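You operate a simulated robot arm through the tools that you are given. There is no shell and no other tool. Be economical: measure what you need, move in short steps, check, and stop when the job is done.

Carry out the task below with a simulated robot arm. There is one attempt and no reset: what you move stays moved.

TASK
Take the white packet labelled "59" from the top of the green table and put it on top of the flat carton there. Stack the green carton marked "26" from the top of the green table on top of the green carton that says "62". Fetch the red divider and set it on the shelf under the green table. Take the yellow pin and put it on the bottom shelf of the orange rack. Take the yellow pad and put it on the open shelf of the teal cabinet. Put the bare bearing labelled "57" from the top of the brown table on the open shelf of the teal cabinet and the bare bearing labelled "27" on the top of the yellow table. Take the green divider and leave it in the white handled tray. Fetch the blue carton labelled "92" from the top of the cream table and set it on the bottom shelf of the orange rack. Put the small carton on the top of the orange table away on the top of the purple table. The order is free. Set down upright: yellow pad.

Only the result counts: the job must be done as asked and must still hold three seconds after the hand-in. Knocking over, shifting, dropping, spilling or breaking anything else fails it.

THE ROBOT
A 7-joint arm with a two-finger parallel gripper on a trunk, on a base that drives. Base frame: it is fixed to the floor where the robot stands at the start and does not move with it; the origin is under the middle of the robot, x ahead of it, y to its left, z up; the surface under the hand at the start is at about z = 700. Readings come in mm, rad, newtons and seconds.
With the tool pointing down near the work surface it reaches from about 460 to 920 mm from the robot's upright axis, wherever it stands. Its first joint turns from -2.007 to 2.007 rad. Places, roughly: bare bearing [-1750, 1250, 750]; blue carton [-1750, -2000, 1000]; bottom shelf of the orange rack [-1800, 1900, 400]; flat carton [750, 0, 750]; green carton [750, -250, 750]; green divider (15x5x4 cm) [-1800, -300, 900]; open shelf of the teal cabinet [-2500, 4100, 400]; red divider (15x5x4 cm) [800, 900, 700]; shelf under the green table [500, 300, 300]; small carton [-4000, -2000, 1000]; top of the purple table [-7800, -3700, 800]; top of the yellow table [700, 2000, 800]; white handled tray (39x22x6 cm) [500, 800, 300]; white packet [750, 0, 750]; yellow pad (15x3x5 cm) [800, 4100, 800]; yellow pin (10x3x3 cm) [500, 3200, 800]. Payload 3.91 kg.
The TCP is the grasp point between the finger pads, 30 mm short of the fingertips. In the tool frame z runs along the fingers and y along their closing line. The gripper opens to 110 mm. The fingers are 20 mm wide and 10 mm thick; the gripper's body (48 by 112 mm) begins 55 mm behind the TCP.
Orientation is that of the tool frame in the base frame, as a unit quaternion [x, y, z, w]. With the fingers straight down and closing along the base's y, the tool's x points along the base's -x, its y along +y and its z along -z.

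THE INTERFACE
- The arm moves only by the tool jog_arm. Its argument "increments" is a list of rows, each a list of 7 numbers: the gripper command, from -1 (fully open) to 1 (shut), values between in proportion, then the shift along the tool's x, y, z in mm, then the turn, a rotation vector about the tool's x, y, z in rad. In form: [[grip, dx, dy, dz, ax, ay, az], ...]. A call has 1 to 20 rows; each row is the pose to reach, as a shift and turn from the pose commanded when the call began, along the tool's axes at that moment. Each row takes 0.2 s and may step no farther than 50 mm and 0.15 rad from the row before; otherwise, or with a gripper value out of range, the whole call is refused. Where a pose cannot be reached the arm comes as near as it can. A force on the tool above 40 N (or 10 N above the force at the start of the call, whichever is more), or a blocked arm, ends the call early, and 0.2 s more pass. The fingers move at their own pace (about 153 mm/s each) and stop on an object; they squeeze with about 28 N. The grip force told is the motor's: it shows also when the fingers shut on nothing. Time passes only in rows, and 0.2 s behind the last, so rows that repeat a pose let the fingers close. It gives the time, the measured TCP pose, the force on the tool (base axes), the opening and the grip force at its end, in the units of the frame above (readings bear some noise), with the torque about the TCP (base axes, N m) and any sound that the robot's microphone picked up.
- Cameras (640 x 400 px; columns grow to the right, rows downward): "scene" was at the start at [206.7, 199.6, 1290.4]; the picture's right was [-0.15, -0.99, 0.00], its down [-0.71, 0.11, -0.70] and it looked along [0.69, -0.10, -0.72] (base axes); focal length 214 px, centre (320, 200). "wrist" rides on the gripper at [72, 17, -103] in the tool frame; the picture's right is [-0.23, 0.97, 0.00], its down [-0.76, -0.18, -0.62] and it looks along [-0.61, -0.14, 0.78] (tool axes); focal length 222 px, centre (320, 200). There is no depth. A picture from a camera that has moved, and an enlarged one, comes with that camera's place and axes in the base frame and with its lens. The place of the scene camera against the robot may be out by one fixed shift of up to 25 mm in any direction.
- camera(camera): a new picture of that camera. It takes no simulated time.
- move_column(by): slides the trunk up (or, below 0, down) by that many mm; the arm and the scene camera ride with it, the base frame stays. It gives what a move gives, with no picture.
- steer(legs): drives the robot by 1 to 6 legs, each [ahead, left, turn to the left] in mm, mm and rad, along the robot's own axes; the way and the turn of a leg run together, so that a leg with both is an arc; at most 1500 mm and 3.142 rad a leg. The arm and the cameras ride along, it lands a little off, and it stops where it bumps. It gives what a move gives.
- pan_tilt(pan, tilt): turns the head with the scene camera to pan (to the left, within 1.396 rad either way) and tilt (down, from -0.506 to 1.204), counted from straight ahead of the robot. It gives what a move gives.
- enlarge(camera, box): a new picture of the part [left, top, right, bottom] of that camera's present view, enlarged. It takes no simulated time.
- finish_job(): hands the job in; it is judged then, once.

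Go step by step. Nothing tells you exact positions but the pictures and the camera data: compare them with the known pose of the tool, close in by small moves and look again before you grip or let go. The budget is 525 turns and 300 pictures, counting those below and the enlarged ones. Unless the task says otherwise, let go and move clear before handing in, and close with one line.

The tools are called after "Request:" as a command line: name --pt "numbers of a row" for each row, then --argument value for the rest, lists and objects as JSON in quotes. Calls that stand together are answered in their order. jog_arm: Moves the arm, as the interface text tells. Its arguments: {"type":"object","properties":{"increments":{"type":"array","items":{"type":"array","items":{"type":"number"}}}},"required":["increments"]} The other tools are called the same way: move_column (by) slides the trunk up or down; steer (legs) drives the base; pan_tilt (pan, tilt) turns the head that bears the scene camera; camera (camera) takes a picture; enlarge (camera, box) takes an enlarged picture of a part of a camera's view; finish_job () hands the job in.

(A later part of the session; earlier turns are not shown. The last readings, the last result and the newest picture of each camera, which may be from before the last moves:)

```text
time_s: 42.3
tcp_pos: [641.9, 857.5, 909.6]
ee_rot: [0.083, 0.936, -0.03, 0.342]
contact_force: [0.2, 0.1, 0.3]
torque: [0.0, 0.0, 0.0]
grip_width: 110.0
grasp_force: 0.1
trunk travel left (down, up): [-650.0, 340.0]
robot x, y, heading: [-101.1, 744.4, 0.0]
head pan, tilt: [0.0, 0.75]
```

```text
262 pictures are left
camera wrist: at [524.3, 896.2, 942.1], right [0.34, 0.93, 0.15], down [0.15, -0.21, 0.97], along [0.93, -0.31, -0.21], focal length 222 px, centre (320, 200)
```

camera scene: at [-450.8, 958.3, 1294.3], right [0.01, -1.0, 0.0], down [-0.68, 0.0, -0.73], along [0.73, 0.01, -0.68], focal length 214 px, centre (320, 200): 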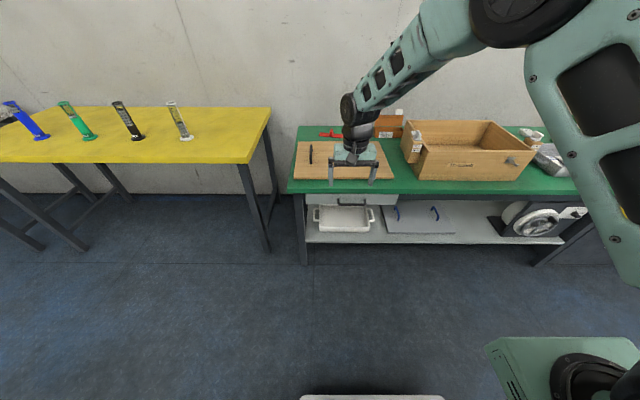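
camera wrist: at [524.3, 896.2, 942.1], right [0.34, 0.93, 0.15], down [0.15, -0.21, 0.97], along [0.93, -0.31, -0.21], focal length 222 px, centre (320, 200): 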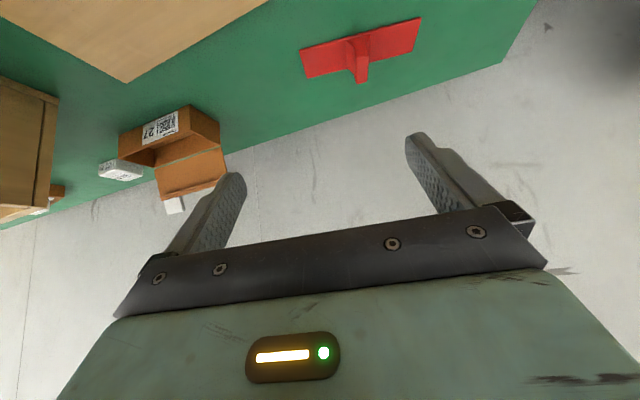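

Request:
jog_arm --pt "-1 5 16 42 0 0 0" --pt "-1 9 32 84 0 0 0" --pt "-1 14 45 125 0 0 0" --pt "-1 18 56 150 0 0 0" --pt "-1 18 56 150 0 0 0"

Request:
camera --camera "wrist"

```text
time_s: 43.5
tcp_pos: [733.3, 901.6, 784.3]
ee_rot: [0.082, 0.936, -0.029, 0.342]
contact_force: [-0.4, 0.8, 0.3]
torque: [0.01, 0.0, -0.01]
grip_width: 110.0
grasp_force: 0.1
trunk travel left (down, up): [-650.0, 340.0]
robot x, y, heading: [-102.8, 745.7, -0.001]
head pan, tilt: [0.0, 0.75]
```

```text
261 pictures are left
camera wrist: at [615.3, 939.5, 817.6], right [0.34, 0.93, 0.15], down [0.15, -0.21, 0.97], along [0.93, -0.31, -0.21], focal length 222 px, centre (320, 200)
```

wrist: 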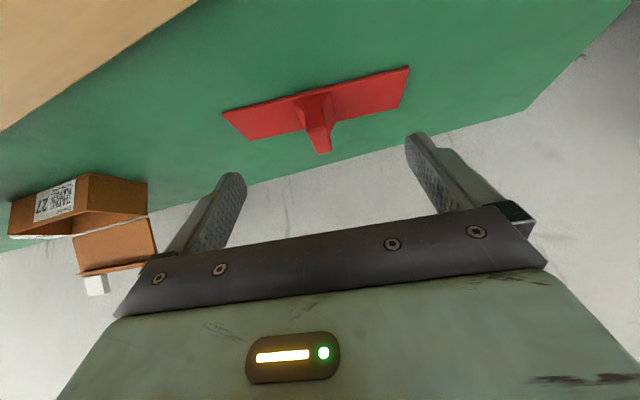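

Request:
jog_arm --pt "-1 0 -1 25 0 0 0" --pt "-1 0 -2 45 0 0 0" --pt "-1 0 -2 59 0 0 0" --pt "-1 0 -2 59 0 0 0"

Request:
camera --camera "wrist"

Request:
pan_tilt --pan -0.1 --tilt 0.75

Request:
enlarge --camera "scene" --box '[260, 80, 420, 180]'

```text
time_s: 44.5
tcp_pos: [770.0, 889.3, 742.6]
ee_rot: [0.083, 0.936, -0.031, 0.342]
contact_force: [-0.4, 0.0, 0.0]
torque: [0.01, -0.01, 0.02]
grip_width: 109.9
grasp_force: 0.1
trunk travel left (down, up): [-650.0, 340.0]
robot x, y, heading: [-100.7, 748.4, 0.0]
head pan, tilt: [0.0, 0.75]
```

```text
260 pictures are left
camera wrist: at [652.5, 928.0, 773.6], right [0.34, 0.93, 0.15], down [0.15, -0.21, 0.97], along [0.93, -0.31, -0.21], focal length 222 px, centre (320, 200)
```

wrist: 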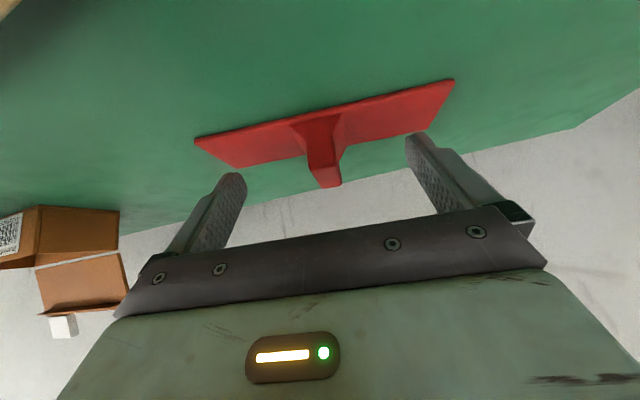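

```text
time_s: 45.1
tcp_pos: [771.1, 888.6, 741.4]
ee_rot: [0.083, 0.936, -0.03, 0.342]
contact_force: [1.0, -0.4, 0.4]
torque: [0.0, 0.02, 0.0]
grip_width: 109.9
grasp_force: 0.0
trunk travel left (down, up): [-650.0, 340.0]
robot x, y, heading: [-100.5, 745.0, -0.004]
head pan, tilt: [-0.099, 0.75]
```

```text
4.00 times, centred on (340, 130) of scene
camera zoom: at [108.2, 950.0, 1294.3], right [-0.1, -0.99, 0.0], down [-0.68, 0.07, -0.73], along [0.73, -0.07, -0.68], focal length 858 px, centre (240, 480)
```

zoom: 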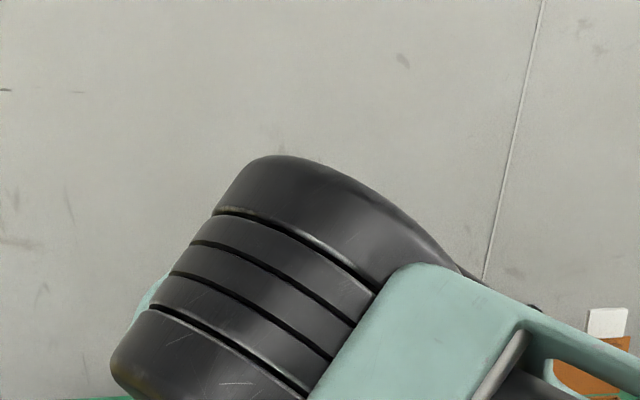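

Fin is between the fingers; close and lift.

Request:
jog_arm --pt "0 0 0 0 0 0 0" --pt "1 0 0 0 0 0 0" --pt "1 0 0 0 0 0 0" --pt "1 0 0 0 0 0 0" --pt "1 0 0 0 0 0 0"

Request:
camera --camera "wrist"

```text
time_s: 46.4
tcp_pos: [770.7, 888.8, 743.3]
ee_rot: [0.082, 0.935, -0.029, 0.343]
contact_force: [0.4, -1.5, 16.9]
torque: [-0.2, -0.19, -0.12]
grip_width: 15.8
grasp_force: 27.4
trunk travel left (down, up): [-650.0, 340.0]
robot x, y, heading: [-103.1, 747.2, 0.003]
head pan, tilt: [-0.099, 0.75]
```

```text
258 pictures are left
camera wrist: at [652.9, 927.9, 775.3], right [0.34, 0.93, 0.15], down [0.14, -0.21, 0.97], along [0.93, -0.31, -0.2], focal length 222 px, centre (320, 200)
```

wrist: 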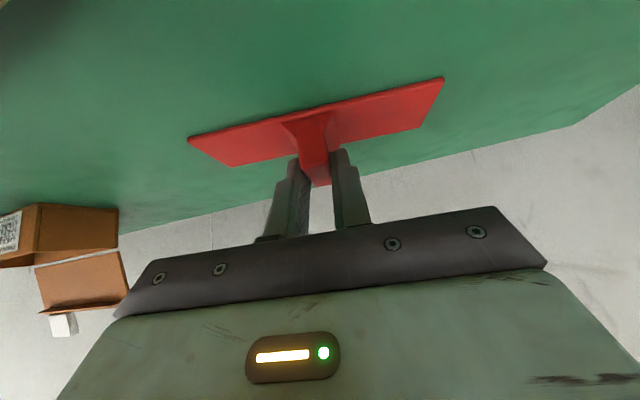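

Request:
jog_arm --pt "1 -13 0 -15 0 0 0" --pt "1 -38 0 -46 0 0 0" --pt "1 -64 0 -77 0 0 0" --pt "1 -90 0 -107 0 0 0" --pt "1 -110 0 -135 0 0 0" --pt "1 -110 0 -135 0 0 0"

Request:
camera --camera "wrist"

```text
time_s: 47.8
tcp_pos: [771.1, 889.6, 914.9]
ee_rot: [0.083, 0.936, -0.03, 0.34]
contact_force: [-0.1, 0.8, -0.3]
torque: [-0.04, -0.03, 0.02]
grip_width: 15.6
grasp_force: 27.9
trunk travel left (down, up): [-650.0, 340.0]
robot x, y, heading: [-103.5, 747.0, -0.004]
head pan, tilt: [-0.099, 0.75]
```

```text
257 pictures are left
camera wrist: at [653.3, 928.1, 947.2], right [0.34, 0.93, 0.15], down [0.15, -0.21, 0.97], along [0.93, -0.31, -0.21], focal length 222 px, centre (320, 200)
```

wrist: 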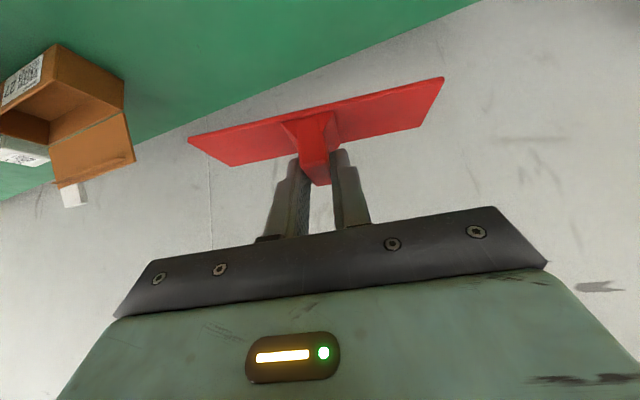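

Request:
steer --legs '[[-640, 0, 0], [0, -845, 0]]'

Request:
pan_tilt --pan 0.2 --tilt 0.7

Request:
camera --camera "scene"

```text
time_s: 55.3
tcp_pos: [133.3, 72.1, 916.3]
ee_rot: [0.079, 0.936, -0.029, 0.342]
contact_force: [-0.3, 0.3, -1.0]
torque: [0.02, -0.01, 0.02]
grip_width: 14.7
grasp_force: 27.6
trunk travel left (down, up): [-650.0, 340.0]
robot x, y, heading: [-738.7, -72.7, 0.004]
head pan, tilt: [-0.099, 0.75]
```

```text
time_s: 56.1
tcp_pos: [134.4, 72.5, 916.2]
ee_rot: [0.079, 0.936, -0.029, 0.343]
contact_force: [0.0, 0.1, -0.2]
torque: [0.0, 0.02, -0.01]
grip_width: 14.6
grasp_force: 28.2
trunk travel left (down, up): [-650.0, 340.0]
robot x, y, heading: [-739.2, -78.3, 0.002]
head pan, tilt: [0.201, 0.7]
```

```text
256 pictures are left
camera scene: at [-528.4, 153.9, 1298.6], right [0.2, -0.98, 0.0], down [-0.63, -0.13, -0.76], along [0.75, 0.16, -0.64], focal length 214 px, centre (320, 200)
```

scene: 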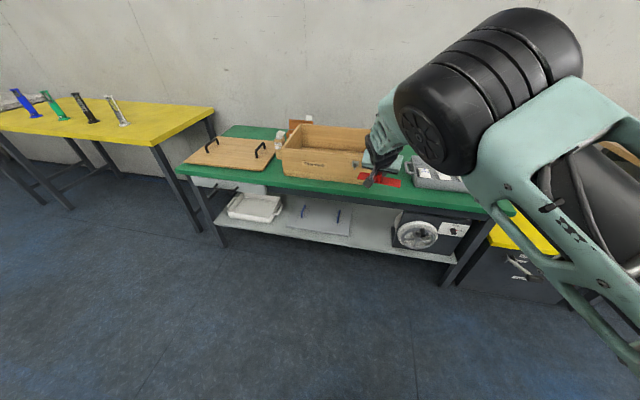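

Request:
enlarge --camera "scene" --box '[200, 160, 488, 280]'

```text
2.22 times, centred on (344, 220) of scene
camera zoom: at [-528.4, 153.9, 1298.6], right [0.2, -0.98, 0.0], down [-0.63, -0.13, -0.76], along [0.75, 0.16, -0.64], focal length 477 px, centre (267, 156)
```

zoom: 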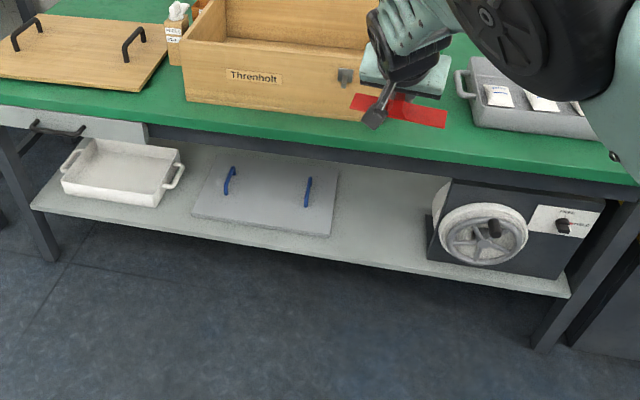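

I lower the trunk in front of the table so the divider is at shelf height.

Request:
move_column --by -510

Request:
camera --camera "wrist"

Request:
pan_tilt --pan 0.2 --tilt 0.4

Request:
camera --camera "scene"

```text
refused: -510 is not a number from -400 to 400
```

```text
254 pictures are left
camera wrist: at [16.3, 110.3, 947.0], right [0.34, 0.93, 0.15], down [0.15, -0.21, 0.97], along [0.93, -0.3, -0.21], focal length 222 px, centre (320, 200)
```

wrist: 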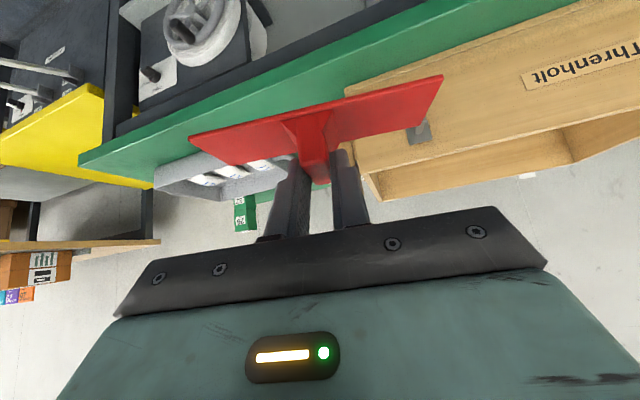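

```text
time_s: 56.9
tcp_pos: [134.8, 71.1, 914.8]
ee_rot: [0.08, 0.936, -0.03, 0.342]
contact_force: [-0.3, -0.2, 0.2]
torque: [0.01, 0.04, -0.02]
grip_width: 14.8
grasp_force: 28.1
trunk travel left (down, up): [-650.0, 340.0]
robot x, y, heading: [-741.8, -72.8, 0.009]
head pan, tilt: [0.201, 0.4]
```

```text
253 pictures are left
camera scene: at [-520.9, 155.6, 1325.4], right [0.2, -0.98, 0.0], down [-0.38, -0.08, -0.92], along [0.9, 0.19, -0.39], focal length 214 px, centre (320, 200)
```

scene: 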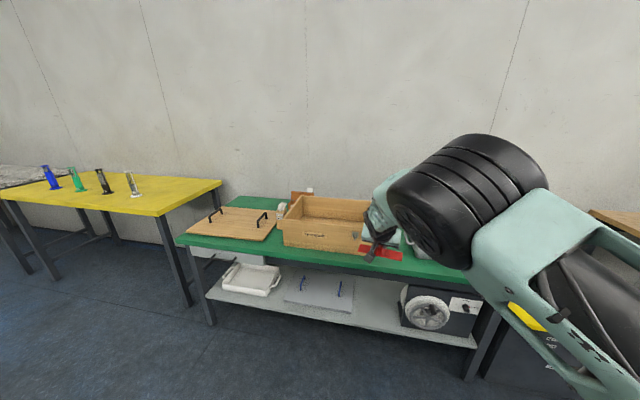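

Request:
move_column --by -390

Request:
move_column --by -120

Request:
camera --camera "wrist"

Request:
camera --camera "scene"

```text
time_s: 60.6
tcp_pos: [133.6, 71.9, 525.3]
ee_rot: [0.08, 0.936, -0.029, 0.342]
contact_force: [0.8, 0.1, -0.2]
torque: [-0.01, 0.01, 0.02]
grip_width: 14.7
grasp_force: 27.9
trunk travel left (down, up): [-260.0, 730.0]
robot x, y, heading: [-735.2, -75.2, 0.006]
head pan, tilt: [0.201, 0.4]
```

```text
time_s: 62.1
tcp_pos: [134.6, 71.9, 403.6]
ee_rot: [0.08, 0.936, -0.03, 0.342]
contact_force: [0.4, 0.8, -0.1]
torque: [0.0, -0.02, 0.0]
grip_width: 14.6
grasp_force: 28.0
trunk travel left (down, up): [-140.0, 850.0]
robot x, y, heading: [-739.4, -76.4, 0.006]
head pan, tilt: [0.201, 0.4]
```

```text
252 pictures are left
camera wrist: at [16.3, 110.3, 437.1], right [0.34, 0.93, 0.15], down [0.15, -0.21, 0.97], along [0.93, -0.3, -0.21], focal length 222 px, centre (320, 200)
```

wrist: 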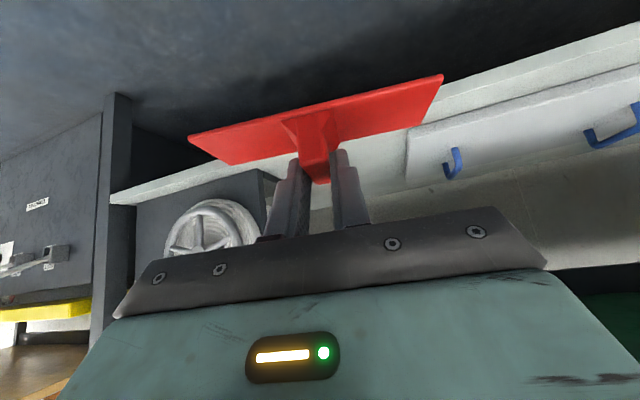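

```text
251 pictures are left
camera scene: at [-520.9, 155.6, 815.5], right [0.2, -0.98, 0.0], down [-0.38, -0.08, -0.92], along [0.9, 0.19, -0.39], focal length 214 px, centre (320, 200)
```

scene: 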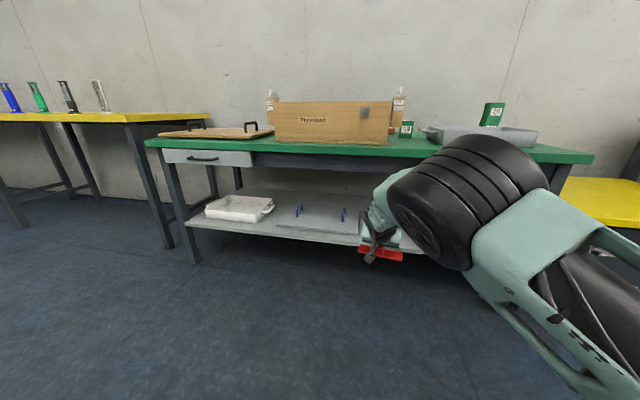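

Request:
move_column --by -15

Request:
steer --legs '[[200, -42, 0]]'

Request:
camera --camera "wrist"

Request:
enlarge --camera "scene" --box '[160, 120, 480, 320]'

```text
time_s: 62.8
tcp_pos: [133.7, 72.2, 390.0]
ee_rot: [0.079, 0.936, -0.029, 0.341]
contact_force: [0.0, -1.2, -0.3]
torque: [-0.03, 0.0, 0.0]
grip_width: 14.7
grasp_force: 28.1
trunk travel left (down, up): [-125.0, 865.0]
robot x, y, heading: [-736.7, -71.6, 0.002]
head pan, tilt: [0.201, 0.4]
```

```text
time_s: 64.4
tcp_pos: [333.6, 32.5, 390.2]
ee_rot: [0.079, 0.936, -0.029, 0.342]
contact_force: [0.3, 1.0, 0.1]
torque: [0.03, 0.0, 0.04]
grip_width: 14.9
grasp_force: 27.7
trunk travel left (down, up): [-125.0, 865.0]
robot x, y, heading: [-538.7, -117.8, 0.01]
head pan, tilt: [0.201, 0.4]
```

```text
250 pictures are left
camera wrist: at [215.6, 69.6, 422.0], right [0.34, 0.93, 0.15], down [0.15, -0.21, 0.97], along [0.93, -0.3, -0.21], focal length 222 px, centre (320, 200)
```

wrist: 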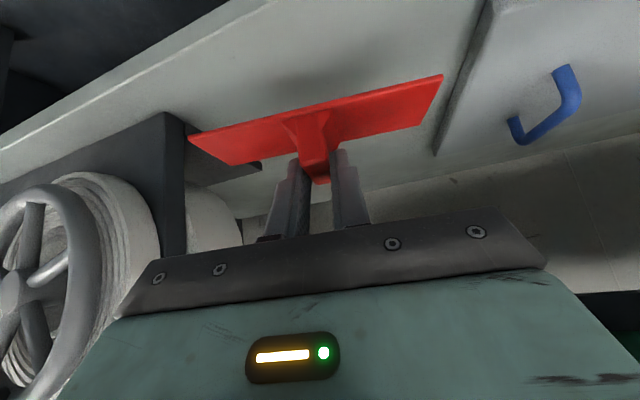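

```text
2.00 times, centred on (320, 220) of scene
camera zoom: at [-321.5, 114.6, 800.4], right [0.2, -0.98, 0.0], down [-0.38, -0.08, -0.92], along [0.9, 0.19, -0.39], focal length 429 px, centre (320, 160)
```

zoom: 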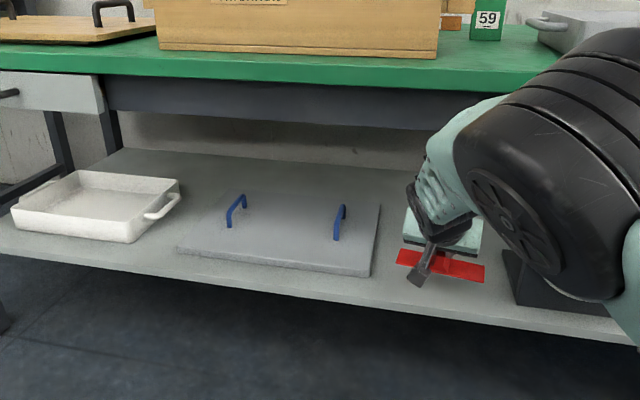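

Request:
jog_arm --pt "1 -19 4 16 0 0 0" --pt "1 -38 8 32 0 0 0" --pt "1 -32 8 40 0 0 0" --pt "1 -22 8 51 0 0 0" --pt "1 -19 8 55 0 0 0"

Request:
camera --camera "wrist"

Request:
enlarge --camera "scene" --box '[300, 180, 460, 280]'

```text
time_s: 65.6
tcp_pos: [383.3, 33.6, 359.5]
ee_rot: [0.08, 0.936, -0.029, 0.341]
contact_force: [0.1, -0.7, -1.0]
torque: [0.0, 0.0, 0.0]
grip_width: 14.9
grasp_force: 27.7
trunk travel left (down, up): [-125.0, 865.0]
robot x, y, heading: [-535.9, -115.9, 0.004]
head pan, tilt: [0.201, 0.4]
```

```text
248 pictures are left
camera wrist: at [265.6, 70.2, 391.4], right [0.34, 0.93, 0.15], down [0.15, -0.21, 0.97], along [0.93, -0.3, -0.21], focal length 222 px, centre (320, 200)
```

wrist: 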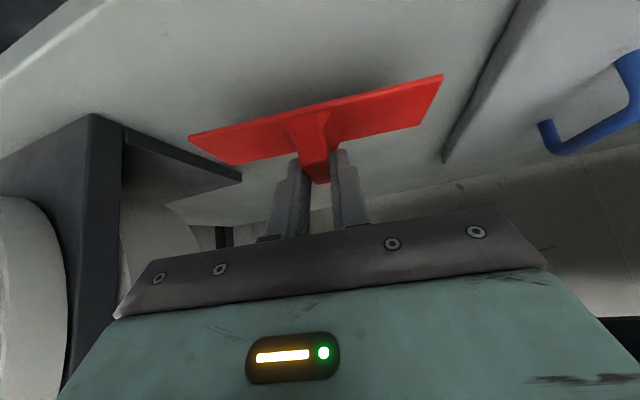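

```text
4.00 times, centred on (380, 230) of scene
camera zoom: at [-321.5, 114.6, 800.4], right [0.2, -0.98, 0.0], down [-0.38, -0.08, -0.92], along [0.9, 0.19, -0.39], focal length 858 px, centre (80, 80)
```

zoom: 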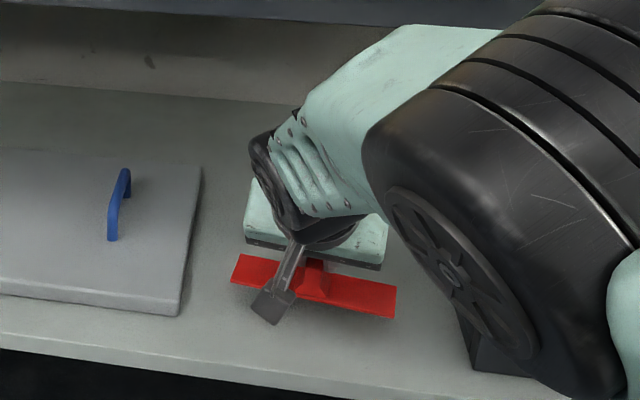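

Request:
jog_arm --pt "1 2.6 0 3.1 0 0 0" --pt "1 5.2 0 6.1 0 0 0" --pt "1 7.1 0 8.4 0 0 0"

Request:
camera --camera "wrist"

```text
time_s: 66.4
tcp_pos: [384.8, 31.7, 348.1]
ee_rot: [0.079, 0.936, -0.028, 0.343]
contact_force: [0.7, 0.8, 0.5]
torque: [0.01, 0.02, 0.0]
grip_width: 14.8
grasp_force: 28.3
trunk travel left (down, up): [-125.0, 865.0]
robot x, y, heading: [-537.8, -116.1, 0.003]
head pan, tilt: [0.201, 0.4]
```

```text
246 pictures are left
camera wrist: at [267.3, 69.9, 381.1], right [0.34, 0.93, 0.15], down [0.15, -0.21, 0.97], along [0.93, -0.3, -0.21], focal length 222 px, centre (320, 200)
```

wrist: 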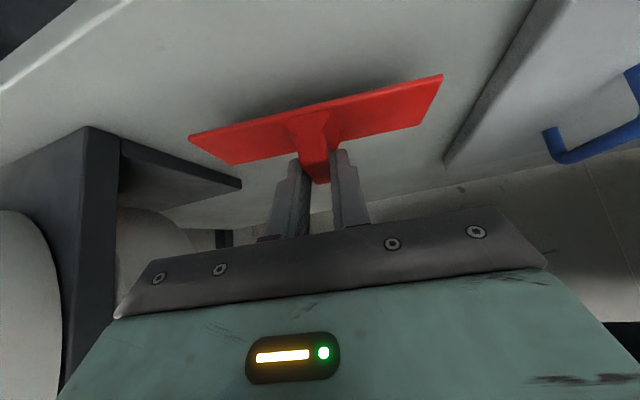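

Request:
jog_arm --pt "1 1.9 0 2.3 0 0 0" --pt "1 3.8 0 4.6 0 0 0" --pt "1 5.8 0 6.9 0 0 0" --pt "1 7.7 0 9.2 0 0 0" --pt "1 9.6 0 11.5 0 0 0"

Request:
camera --camera "wrist"

```text
time_s: 67.6
tcp_pos: [384.3, 31.3, 333.6]
ee_rot: [0.079, 0.936, -0.029, 0.342]
contact_force: [0.4, 0.2, -0.1]
torque: [0.0, 0.01, -0.02]
grip_width: 14.8
grasp_force: 28.0
trunk travel left (down, up): [-125.0, 865.0]
robot x, y, heading: [-539.5, -110.7, 0.005]
head pan, tilt: [0.201, 0.4]
```

```text
245 pictures are left
camera wrist: at [266.0, 69.3, 365.4], right [0.34, 0.93, 0.15], down [0.15, -0.21, 0.97], along [0.93, -0.3, -0.21], focal length 222 px, centre (320, 200)
```

wrist: 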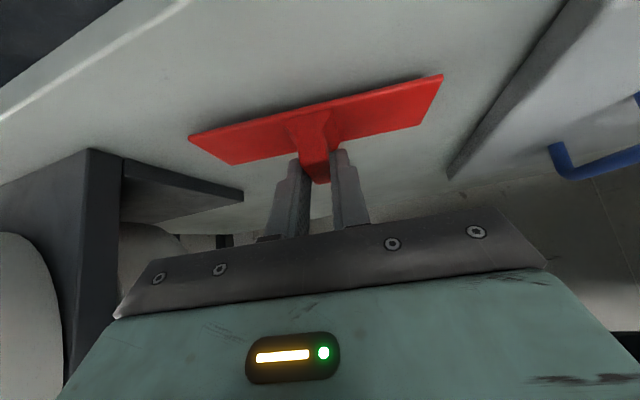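

Request:
jog_arm --pt "1 1.3 0 1.5 0 0 0" --pt "1 2.6 0 3 0 0 0" --pt "1 3.9 0 4.6 0 0 0" --pt "1 5.2 0 6.1 0 0 0"

```text
time_s: 68.6
tcp_pos: [384.1, 30.1, 325.8]
ee_rot: [0.079, 0.936, -0.029, 0.342]
contact_force: [0.1, 0.5, -0.7]
torque: [-0.01, 0.0, 0.01]
grip_width: 14.9
grasp_force: 28.3
trunk travel left (down, up): [-125.0, 865.0]
robot x, y, heading: [-536.6, -115.3, 0.006]
head pan, tilt: [0.201, 0.4]
```

Request:
jog_arm --pt "1 1.3 0 1.5 0 0 0" --pt "1 2.6 0 3 0 0 0" --pt "1 3.9 0 4.6 0 0 0"

Request:
enlarge --camera "wrist" --box '[160, 40, 480, 240]'

```text
time_s: 69.4
tcp_pos: [383.8, 31.1, 325.3]
ee_rot: [0.08, 0.935, -0.028, 0.345]
contact_force: [-7.4, -2.5, 29.0]
torque: [-0.08, 0.19, -0.06]
grip_width: 15.0
grasp_force: 28.2
trunk travel left (down, up): [-125.0, 865.0]
robot x, y, heading: [-539.6, -116.7, 0.006]
head pan, tilt: [0.201, 0.4]
```

```text
2.00 times, centred on (320, 140) of wrist
camera zoom: at [266.9, 69.1, 356.3], right [0.33, 0.93, 0.15], down [0.14, -0.21, 0.97], along [0.93, -0.3, -0.2], focal length 444 px, centre (320, 320)
```

zoom: 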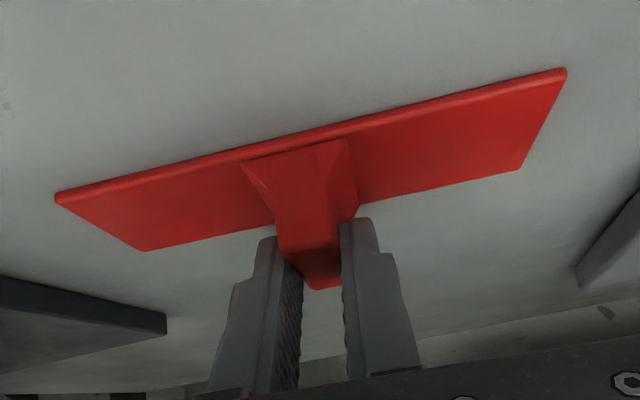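

Request:
jog_arm --pt "1 -1.3 0 -1.6 0 0 0" --pt "0.3 -1.3 0 -1.6 0 0 0" --pt "-0.5 -1.3 0 -1.6 0 0 0" --pt "-1 -1.3 0 -1.6 0 0 0" --pt "-1 -1.3 0 -20 0 0 0" --pt "-1 0 0 -50 0 0 0" --pt "-1 20 -4 -75 0 0 0" --pt "-1 45 -8 -100 0 0 0"

Request:
camera --camera "wrist"

```text
time_s: 71.2
tcp_pos: [285.9, 40.3, 368.0]
ee_rot: [0.079, 0.936, -0.029, 0.343]
contact_force: [0.2, -0.2, -0.2]
torque: [0.02, 0.0, -0.02]
grip_width: 109.9
grasp_force: 0.1
trunk travel left (down, up): [-125.0, 865.0]
robot x, y, heading: [-540.9, -113.1, 0.004]
head pan, tilt: [0.201, 0.4]
```

```text
243 pictures are left
camera wrist: at [168.5, 78.2, 400.6], right [0.34, 0.93, 0.15], down [0.15, -0.21, 0.97], along [0.93, -0.3, -0.21], focal length 222 px, centre (320, 200)
```

wrist: 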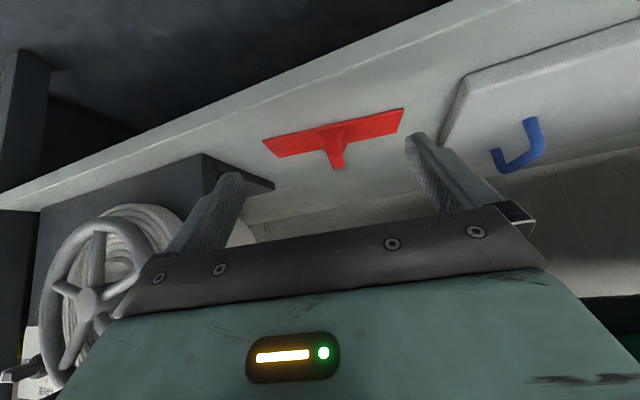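

Divider rests on the shelf. I back off, raise the trunk and turn around to survey the other side.

Request:
steer --legs '[[-330, 0, 0]]'

Request:
move_column --by 400

Request:
move_column --by 300

Request:
jog_arm --pt "-1 0 0 -45 0 0 0" --pt "-1 0 0 -90 0 0 0" --pt "-1 25 0 -130 0 0 0" --pt "-1 55 0 -165 0 0 0" --pt "-1 85 0 -200 0 0 0" --pt "-1 115 0 -235 0 0 0" --pt "-1 140 0 -270 0 0 0" --pt "-1 140 0 -270 0 0 0"

Request:
pan_tilt --pan 0 --tilt 0.5

Request:
camera --camera "scene"

```text
time_s: 73.4
tcp_pos: [-52.5, 39.5, 369.0]
ee_rot: [0.079, 0.936, -0.028, 0.342]
contact_force: [0.2, -0.2, -0.4]
torque: [0.02, -0.01, 0.02]
grip_width: 109.9
grasp_force: 0.1
trunk travel left (down, up): [-125.0, 865.0]
robot x, y, heading: [-875.7, -119.6, 0.007]
head pan, tilt: [0.201, 0.4]
```

```text
time_s: 77.2
tcp_pos: [-52.4, 38.0, 769.3]
ee_rot: [0.08, 0.936, -0.03, 0.342]
contact_force: [-0.3, 0.2, 0.4]
torque: [0.0, 0.0, 0.02]
grip_width: 110.1
grasp_force: 0.3
trunk travel left (down, up): [-525.0, 465.0]
robot x, y, heading: [-880.1, -116.4, 0.001]
head pan, tilt: [0.201, 0.4]
```

```text
time_s: 80.2
tcp_pos: [-52.3, 38.4, 1068.6]
ee_rot: [0.081, 0.936, -0.029, 0.342]
contact_force: [0.5, -0.3, -0.6]
torque: [0.01, -0.01, -0.02]
grip_width: 109.8
grasp_force: 0.1
trunk travel left (down, up): [-825.0, 165.0]
robot x, y, heading: [-875.7, -121.3, 0.005]
head pan, tilt: [0.201, 0.4]
```

```text
time_s: 81.5
tcp_pos: [-175.4, -38.2, 1164.8]
ee_rot: [0.195, 0.918, -0.074, 0.338]
contact_force: [-0.1, 0.1, -0.5]
torque: [-0.03, 0.0, 0.04]
grip_width: 109.7
grasp_force: 0.1
trunk travel left (down, up): [-825.0, 165.0]
robot x, y, heading: [-875.8, -117.3, 0.006]
head pan, tilt: [0.201, 0.4]
stopped in row 6: the arm was blocked; the commanded pose is now the measured one
```

```text
time_s: 82.2
tcp_pos: [-177.9, -36.0, 1167.0]
ee_rot: [0.192, 0.918, -0.071, 0.338]
contact_force: [0.1, 0.0, 0.2]
torque: [0.0, 0.02, 0.01]
grip_width: 110.0
grasp_force: 0.2
trunk travel left (down, up): [-825.0, 165.0]
robot x, y, heading: [-874.7, -117.1, 0.004]
head pan, tilt: [0.0, 0.499]
```

```text
242 pictures are left
camera scene: at [-660.1, 94.2, 1491.3], right [0.01, -1.0, 0.0], down [-0.48, 0.0, -0.88], along [0.88, 0.0, -0.48], focal length 214 px, centre (320, 200)
```

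scene: 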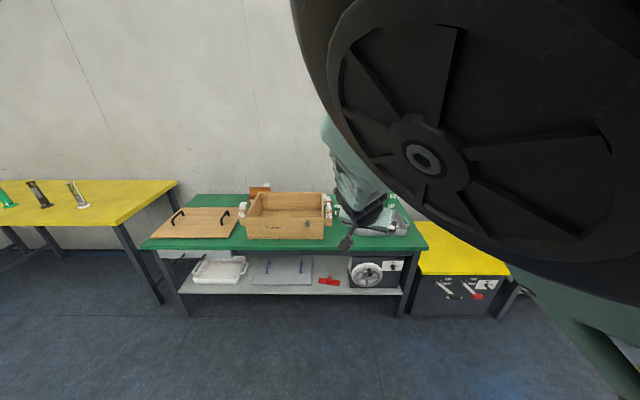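

Request:
steer --legs '[[250, 0, 0], [0, 0, 1.57]]'

Request:
camera --camera "scene"

Request:
pan_tilt --pan 1.35 --tilt 0.4

Request:
camera --camera "scene"

```text
time_s: 87.8
tcp_pos: [-683.8, 584.4, 1166.2]
ee_rot: [-0.5, 0.794, 0.184, 0.292]
contact_force: [0.8, 0.4, -0.1]
torque: [0.02, 0.02, -0.01]
grip_width: 110.1
grasp_force: 0.0
trunk travel left (down, up): [-825.0, 165.0]
robot x, y, heading: [-625.4, -117.3, 1.537]
head pan, tilt: [0.0, 0.499]
```

```text
241 pictures are left
camera scene: at [-840.3, 127.3, 1491.3], right [1.0, -0.03, 0.0], down [-0.01, -0.48, -0.88], along [0.03, 0.88, -0.48], focal length 214 px, centre (320, 200)
```

scene: 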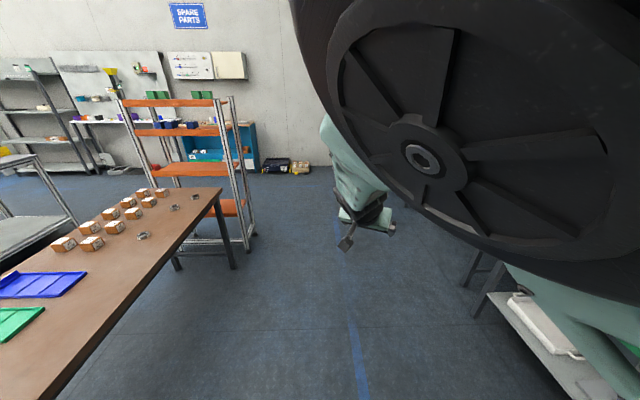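

```text
time_s: 89.3
tcp_pos: [-682.0, 584.8, 1167.1]
ee_rot: [-0.497, 0.796, 0.181, 0.293]
contact_force: [0.1, 0.2, -0.2]
torque: [-0.04, 0.02, -0.02]
grip_width: 109.8
grasp_force: 0.1
trunk travel left (down, up): [-825.0, 165.0]
robot x, y, heading: [-625.0, -122.9, 1.54]
head pan, tilt: [1.349, 0.4]
```

```text
240 pictures are left
camera scene: at [-856.5, 127.8, 1499.1], right [0.99, 0.15, 0.0], down [0.06, -0.4, -0.92], along [-0.13, 0.91, -0.4], focal length 214 px, centre (320, 200)
```

scene: 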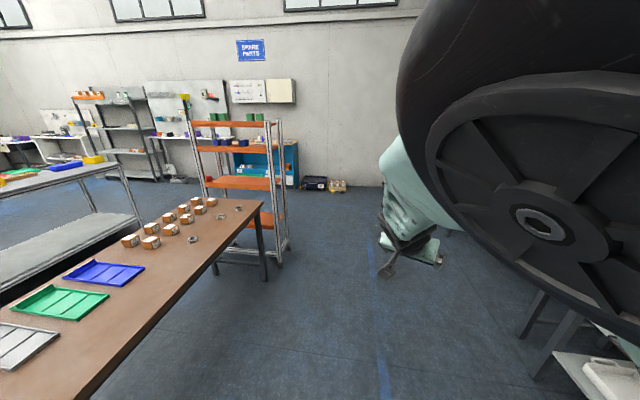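

Request:
camera --camera "scene"

```text
239 pictures are left
camera scene: at [-856.5, 127.8, 1499.1], right [0.99, 0.15, 0.0], down [0.06, -0.4, -0.92], along [-0.13, 0.91, -0.4], focal length 214 px, centre (320, 200)
```

scene: 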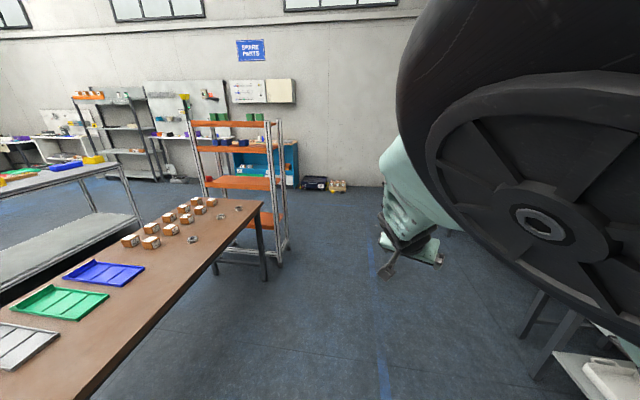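

Request:
jog_arm --pt "-1 0 0 45 0 0 0" --pt "-1 0 0 90 0 0 0" --pt "-1 0 0 135 0 0 0" --pt "-1 0 0 135 0 0 0"

Request:
pan_tilt --pan 1.2 --tilt 0.45

Request:
camera --camera "scene"

```text
time_s: 90.3
tcp_pos: [-649.0, 661.9, 1061.4]
ee_rot: [-0.499, 0.795, 0.183, 0.292]
contact_force: [0.6, 0.2, -0.3]
torque: [0.01, 0.0, 0.02]
grip_width: 109.8
grasp_force: 0.0
trunk travel left (down, up): [-825.0, 165.0]
robot x, y, heading: [-626.7, -117.4, 1.544]
head pan, tilt: [1.349, 0.4]
```

```text
time_s: 91.0
tcp_pos: [-648.4, 661.5, 1062.7]
ee_rot: [-0.498, 0.796, 0.182, 0.293]
contact_force: [1.4, -0.2, -0.4]
torque: [-0.01, 0.0, -0.01]
grip_width: 110.0
grasp_force: 0.2
trunk travel left (down, up): [-825.0, 165.0]
robot x, y, heading: [-627.9, -117.0, 1.544]
head pan, tilt: [1.201, 0.45]
```

```text
238 pictures are left
camera scene: at [-927.7, 72.2, 1495.8], right [0.39, 0.92, 0.0], down [0.4, -0.17, -0.9], along [-0.83, 0.35, -0.44], focal length 214 px, centre (320, 200)
```

scene: 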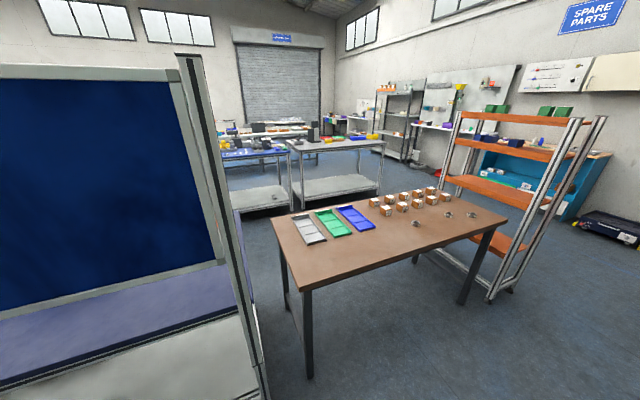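

Request:
steer --legs '[[0, 0, 1.57]]'

Request:
pan_tilt --pan 0.35 --tilt 0.5

Request:
camera --camera "scene"

Request:
camera --camera "wrist"

```text
time_s: 94.4
tcp_pos: [-1381.0, 77.2, 1062.7]
ee_rot: [0.875, -0.338, -0.32, -0.132]
contact_force: [13.4, 4.8, 4.8]
torque: [-0.07, 0.18, 0.1]
grip_width: 103.9
grasp_force: 0.0
trunk travel left (down, up): [-825.0, 165.0]
robot x, y, heading: [-627.3, -114.4, 2.855]
head pan, tilt: [1.201, 0.45]
stopped in leg 1: the force on the tool passed its limit at 62 N (the readings are from after the stop); the commanded pose is now the measured one
```

```text
time_s: 95.6
tcp_pos: [-1381.9, 77.0, 1063.3]
ee_rot: [0.875, -0.337, -0.321, -0.132]
contact_force: [12.9, 11.9, 1.4]
torque: [0.1, -0.1, -0.33]
grip_width: 101.4
grasp_force: 0.1
trunk travel left (down, up): [-825.0, 165.0]
robot x, y, heading: [-629.0, -116.0, 2.857]
head pan, tilt: [0.351, 0.499]
```

```text
237 pictures are left
camera scene: at [-926.0, -274.1, 1491.5], right [-0.07, 1.0, 0.0], down [0.48, 0.03, -0.88], along [-0.88, -0.06, -0.48], focal length 214 px, centre (320, 200)
```

scene: 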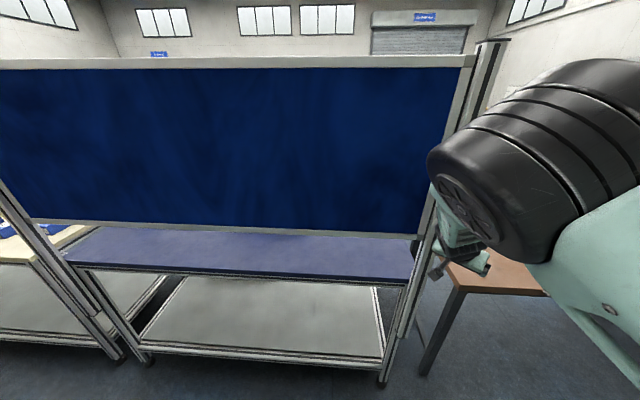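

```text
236 pictures are left
camera wrist: at [-1303.4, -18.7, 1094.1], right [-0.79, -0.6, 0.13], down [-0.02, 0.24, 0.97], along [-0.62, 0.76, -0.2], focal length 222 px, centre (320, 200)
```

wrist: 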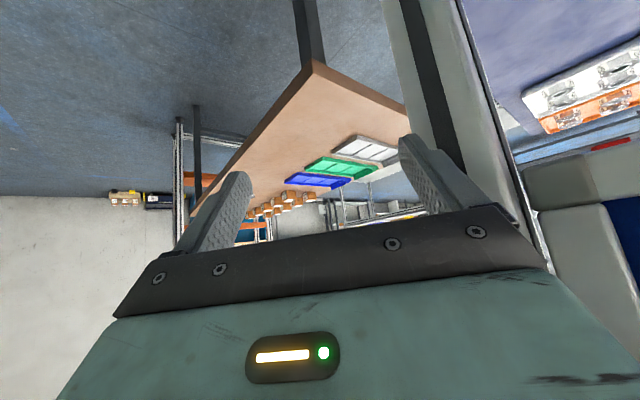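

The finger touched the screen post. I turn back a bit and retreat.

Request:
steer --legs '[[0, 0, -0.4]]'

Request:
camera --camera "scene"

```text
time_s: 97.2
tcp_pos: [-1245.1, 358.1, 1062.1]
ee_rot: [0.79, -0.507, -0.286, -0.193]
contact_force: [0.1, -0.2, -0.7]
torque: [0.0, 0.01, -0.02]
grip_width: 110.2
grasp_force: 0.0
trunk travel left (down, up): [-825.0, 165.0]
robot x, y, heading: [-628.1, -116.9, 2.45]
head pan, tilt: [0.351, 0.499]
```

```text
235 pictures are left
camera scene: at [-968.1, -149.1, 1491.3], right [0.33, 0.94, 0.0], down [0.45, -0.16, -0.88], along [-0.83, 0.29, -0.48], focal length 214 px, centre (320, 200)
```

scene: 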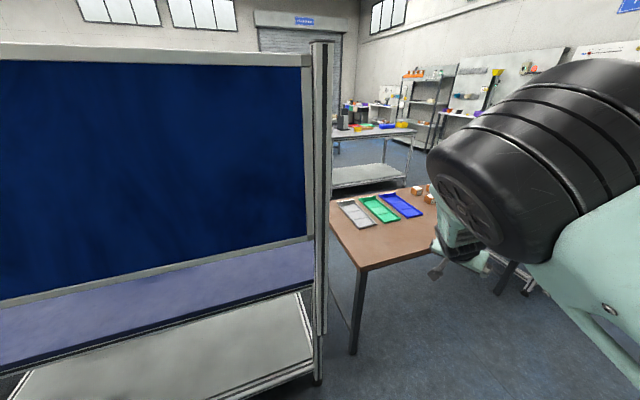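

I lower the trunk to look through the gap below the screen at the bench behind it.

Request:
move_column --by -400

Request:
move_column --by -60

Request:
pan_tilt --pan 0.75 --tilt 0.15

Request:
camera --camera "scene"

```text
time_s: 101.0
tcp_pos: [-1245.7, 358.2, 662.6]
ee_rot: [0.79, -0.506, -0.287, -0.193]
contact_force: [0.6, 0.2, -0.1]
torque: [0.05, 0.02, 0.0]
grip_width: 109.8
grasp_force: 0.0
trunk travel left (down, up): [-425.0, 565.0]
robot x, y, heading: [-626.5, -115.8, 2.451]
head pan, tilt: [0.351, 0.499]
```

```text
time_s: 102.0
tcp_pos: [-1244.1, 358.7, 602.5]
ee_rot: [0.79, -0.506, -0.287, -0.194]
contact_force: [0.0, -0.3, -0.2]
torque: [0.0, 0.0, 0.01]
grip_width: 109.8
grasp_force: 0.1
trunk travel left (down, up): [-365.0, 625.0]
robot x, y, heading: [-626.5, -118.7, 2.456]
head pan, tilt: [0.351, 0.499]
```

```text
time_s: 102.9
tcp_pos: [-1244.9, 358.2, 603.1]
ee_rot: [0.79, -0.506, -0.287, -0.194]
contact_force: [-1.0, -0.6, -0.2]
torque: [0.02, 0.0, -0.01]
grip_width: 110.0
grasp_force: 0.0
trunk travel left (down, up): [-365.0, 625.0]
robot x, y, heading: [-628.5, -122.4, 2.455]
head pan, tilt: [0.75, 0.15]
```

```text
234 pictures are left
camera scene: at [-974.8, -184.9, 1063.6], right [-0.06, 1.0, 0.0], down [0.15, 0.01, -0.99], along [-0.99, -0.06, -0.15], focal length 214 px, centre (320, 200)
```

scene: 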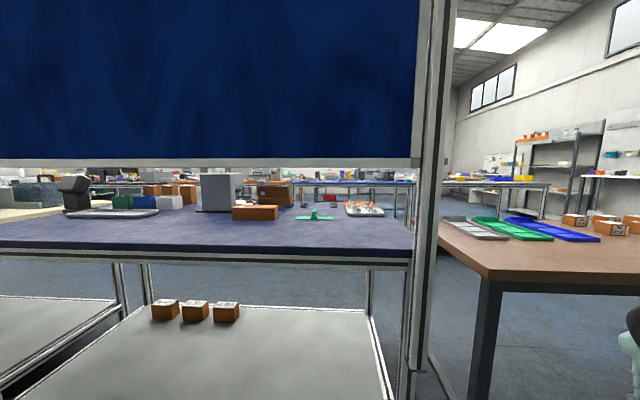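

Request:
enlarge --camera "scene" --box '[180, 150, 420, 270]'

```text
2.67 times, centred on (300, 210) of scene
camera zoom: at [-974.8, -184.9, 1063.6], right [-0.06, 1.0, 0.0], down [0.15, 0.01, -0.99], along [-0.99, -0.06, -0.15], focal length 572 px, centre (373, 173)
```

zoom: 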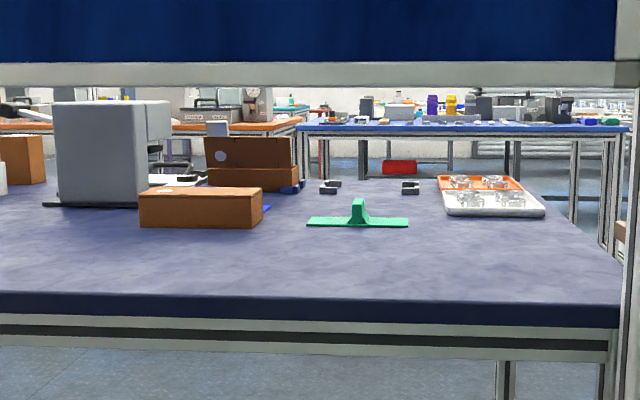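

The green divider is on the bench behind the screen; best taken later from the far side. First the bearings on the brown table: raise the trunk, drive there and look.

Request:
move_column --by 400

Request:
steer --legs '[[907, -835, 0], [0, 0, 0.687]]'

Request:
pan_tilt --pan 0.0 --tilt 0.75

Request:
camera --camera "scene"

Request:
camera --camera "wrist"

```text
time_s: 106.7
tcp_pos: [-1243.6, 357.3, 1003.1]
ee_rot: [0.79, -0.506, -0.287, -0.193]
contact_force: [0.5, 0.3, 0.2]
torque: [-0.01, -0.03, -0.01]
grip_width: 110.0
grasp_force: 0.1
trunk travel left (down, up): [-765.0, 225.0]
robot x, y, heading: [-629.1, -123.1, 2.451]
head pan, tilt: [0.75, 0.15]
```

```text
time_s: 114.7
tcp_pos: [-1569.6, 1090.9, 1001.7]
ee_rot: [0.911, -0.222, -0.335, -0.089]
contact_force: [0.4, -0.2, 0.2]
torque: [0.01, -0.02, -0.02]
grip_width: 110.0
grasp_force: 0.0
trunk travel left (down, up): [-765.0, 225.0]
robot x, y, heading: [-790.8, 1093.3, 3.111]
head pan, tilt: [0.75, 0.15]
```

```text
time_s: 115.8
tcp_pos: [-1569.6, 1090.0, 1003.3]
ee_rot: [0.911, -0.223, -0.335, -0.09]
contact_force: [0.2, 0.2, 0.4]
torque: [0.04, -0.01, -0.02]
grip_width: 109.9
grasp_force: 0.1
trunk travel left (down, up): [-765.0, 225.0]
robot x, y, heading: [-790.3, 1096.2, 3.115]
head pan, tilt: [0.0, 0.75]
```

```text
232 pictures are left
camera scene: at [-1035.6, 902.8, 1409.4], right [0.03, 1.0, 0.0], down [0.68, -0.02, -0.73], along [-0.73, 0.02, -0.68], focal length 214 px, centre (320, 200)
```

scene: 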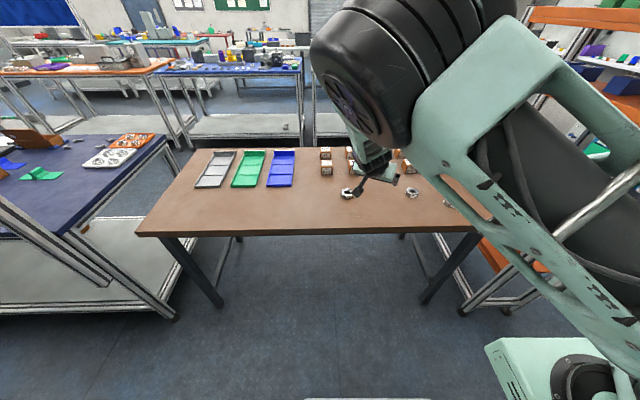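

```text
231 pictures are left
camera wrist: at [-1469.7, 1019.0, 1033.9], right [-0.61, -0.78, 0.13], down [-0.08, 0.23, 0.97], along [-0.79, 0.58, -0.2], focal length 222 px, centre (320, 200)
```

wrist: 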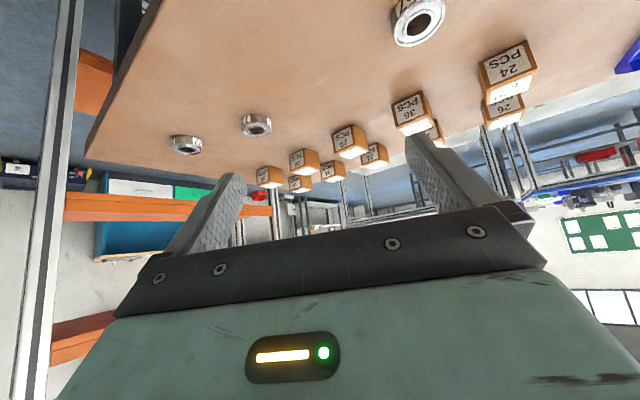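

Request:
jog_arm --pt "-1 0 0 0 0 0.14 0" --pt "-1 0 0 0 0 0.28 0" --pt "-1 0 0 0 0 0.42 0" --pt "-1 0 0 0 0 0.56 0" --pt "-1 0 0 0 0 0.7 0" --pt "-1 0 0 0 0 0.7 0"

Request:
camera --camera "wrist"

Request:
enlarge --camera "scene" --box '[300, 140, 480, 240]'

```text
time_s: 117.2
tcp_pos: [-1568.7, 1090.8, 1002.5]
ee_rot: [0.971, -0.24, -0.001, -0.008]
contact_force: [0.3, -1.1, -0.4]
torque: [-0.01, 0.04, -0.03]
grip_width: 110.1
grasp_force: 0.0
trunk travel left (down, up): [-765.0, 225.0]
robot x, y, heading: [-785.4, 1097.5, 3.115]
head pan, tilt: [0.0, 0.75]
```

```text
230 pictures are left
camera wrist: at [-1513.5, 1041.4, 1106.0], right [-0.65, -0.76, -0.01], down [-0.59, 0.5, 0.63], along [-0.47, 0.42, -0.78], focal length 222 px, centre (320, 200)
```

wrist: 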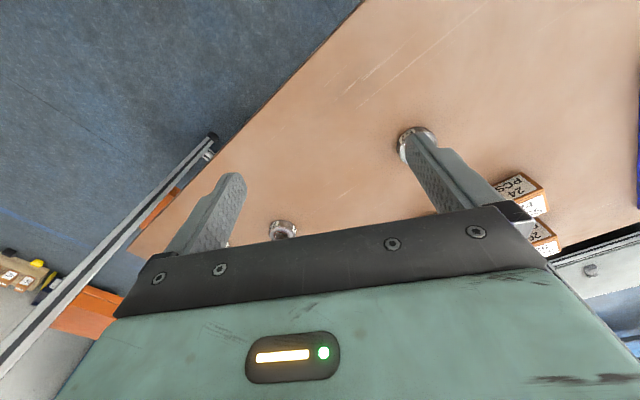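

```text
3.56 times, centred on (390, 190) of scene
camera zoom: at [-1035.5, 902.9, 1409.3], right [0.03, 1.0, 0.0], down [0.68, -0.02, -0.73], along [-0.73, 0.02, -0.68], focal length 763 px, centre (71, 236)
```

zoom: 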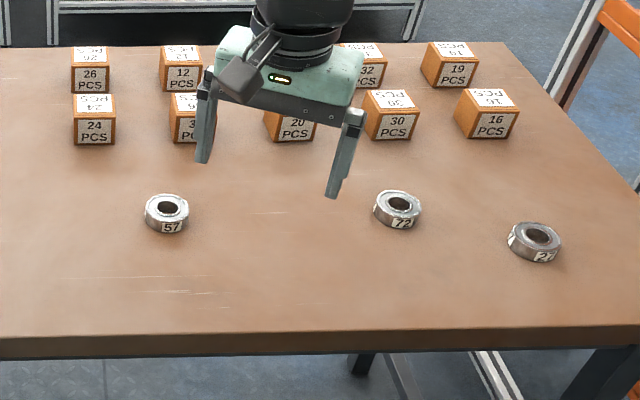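

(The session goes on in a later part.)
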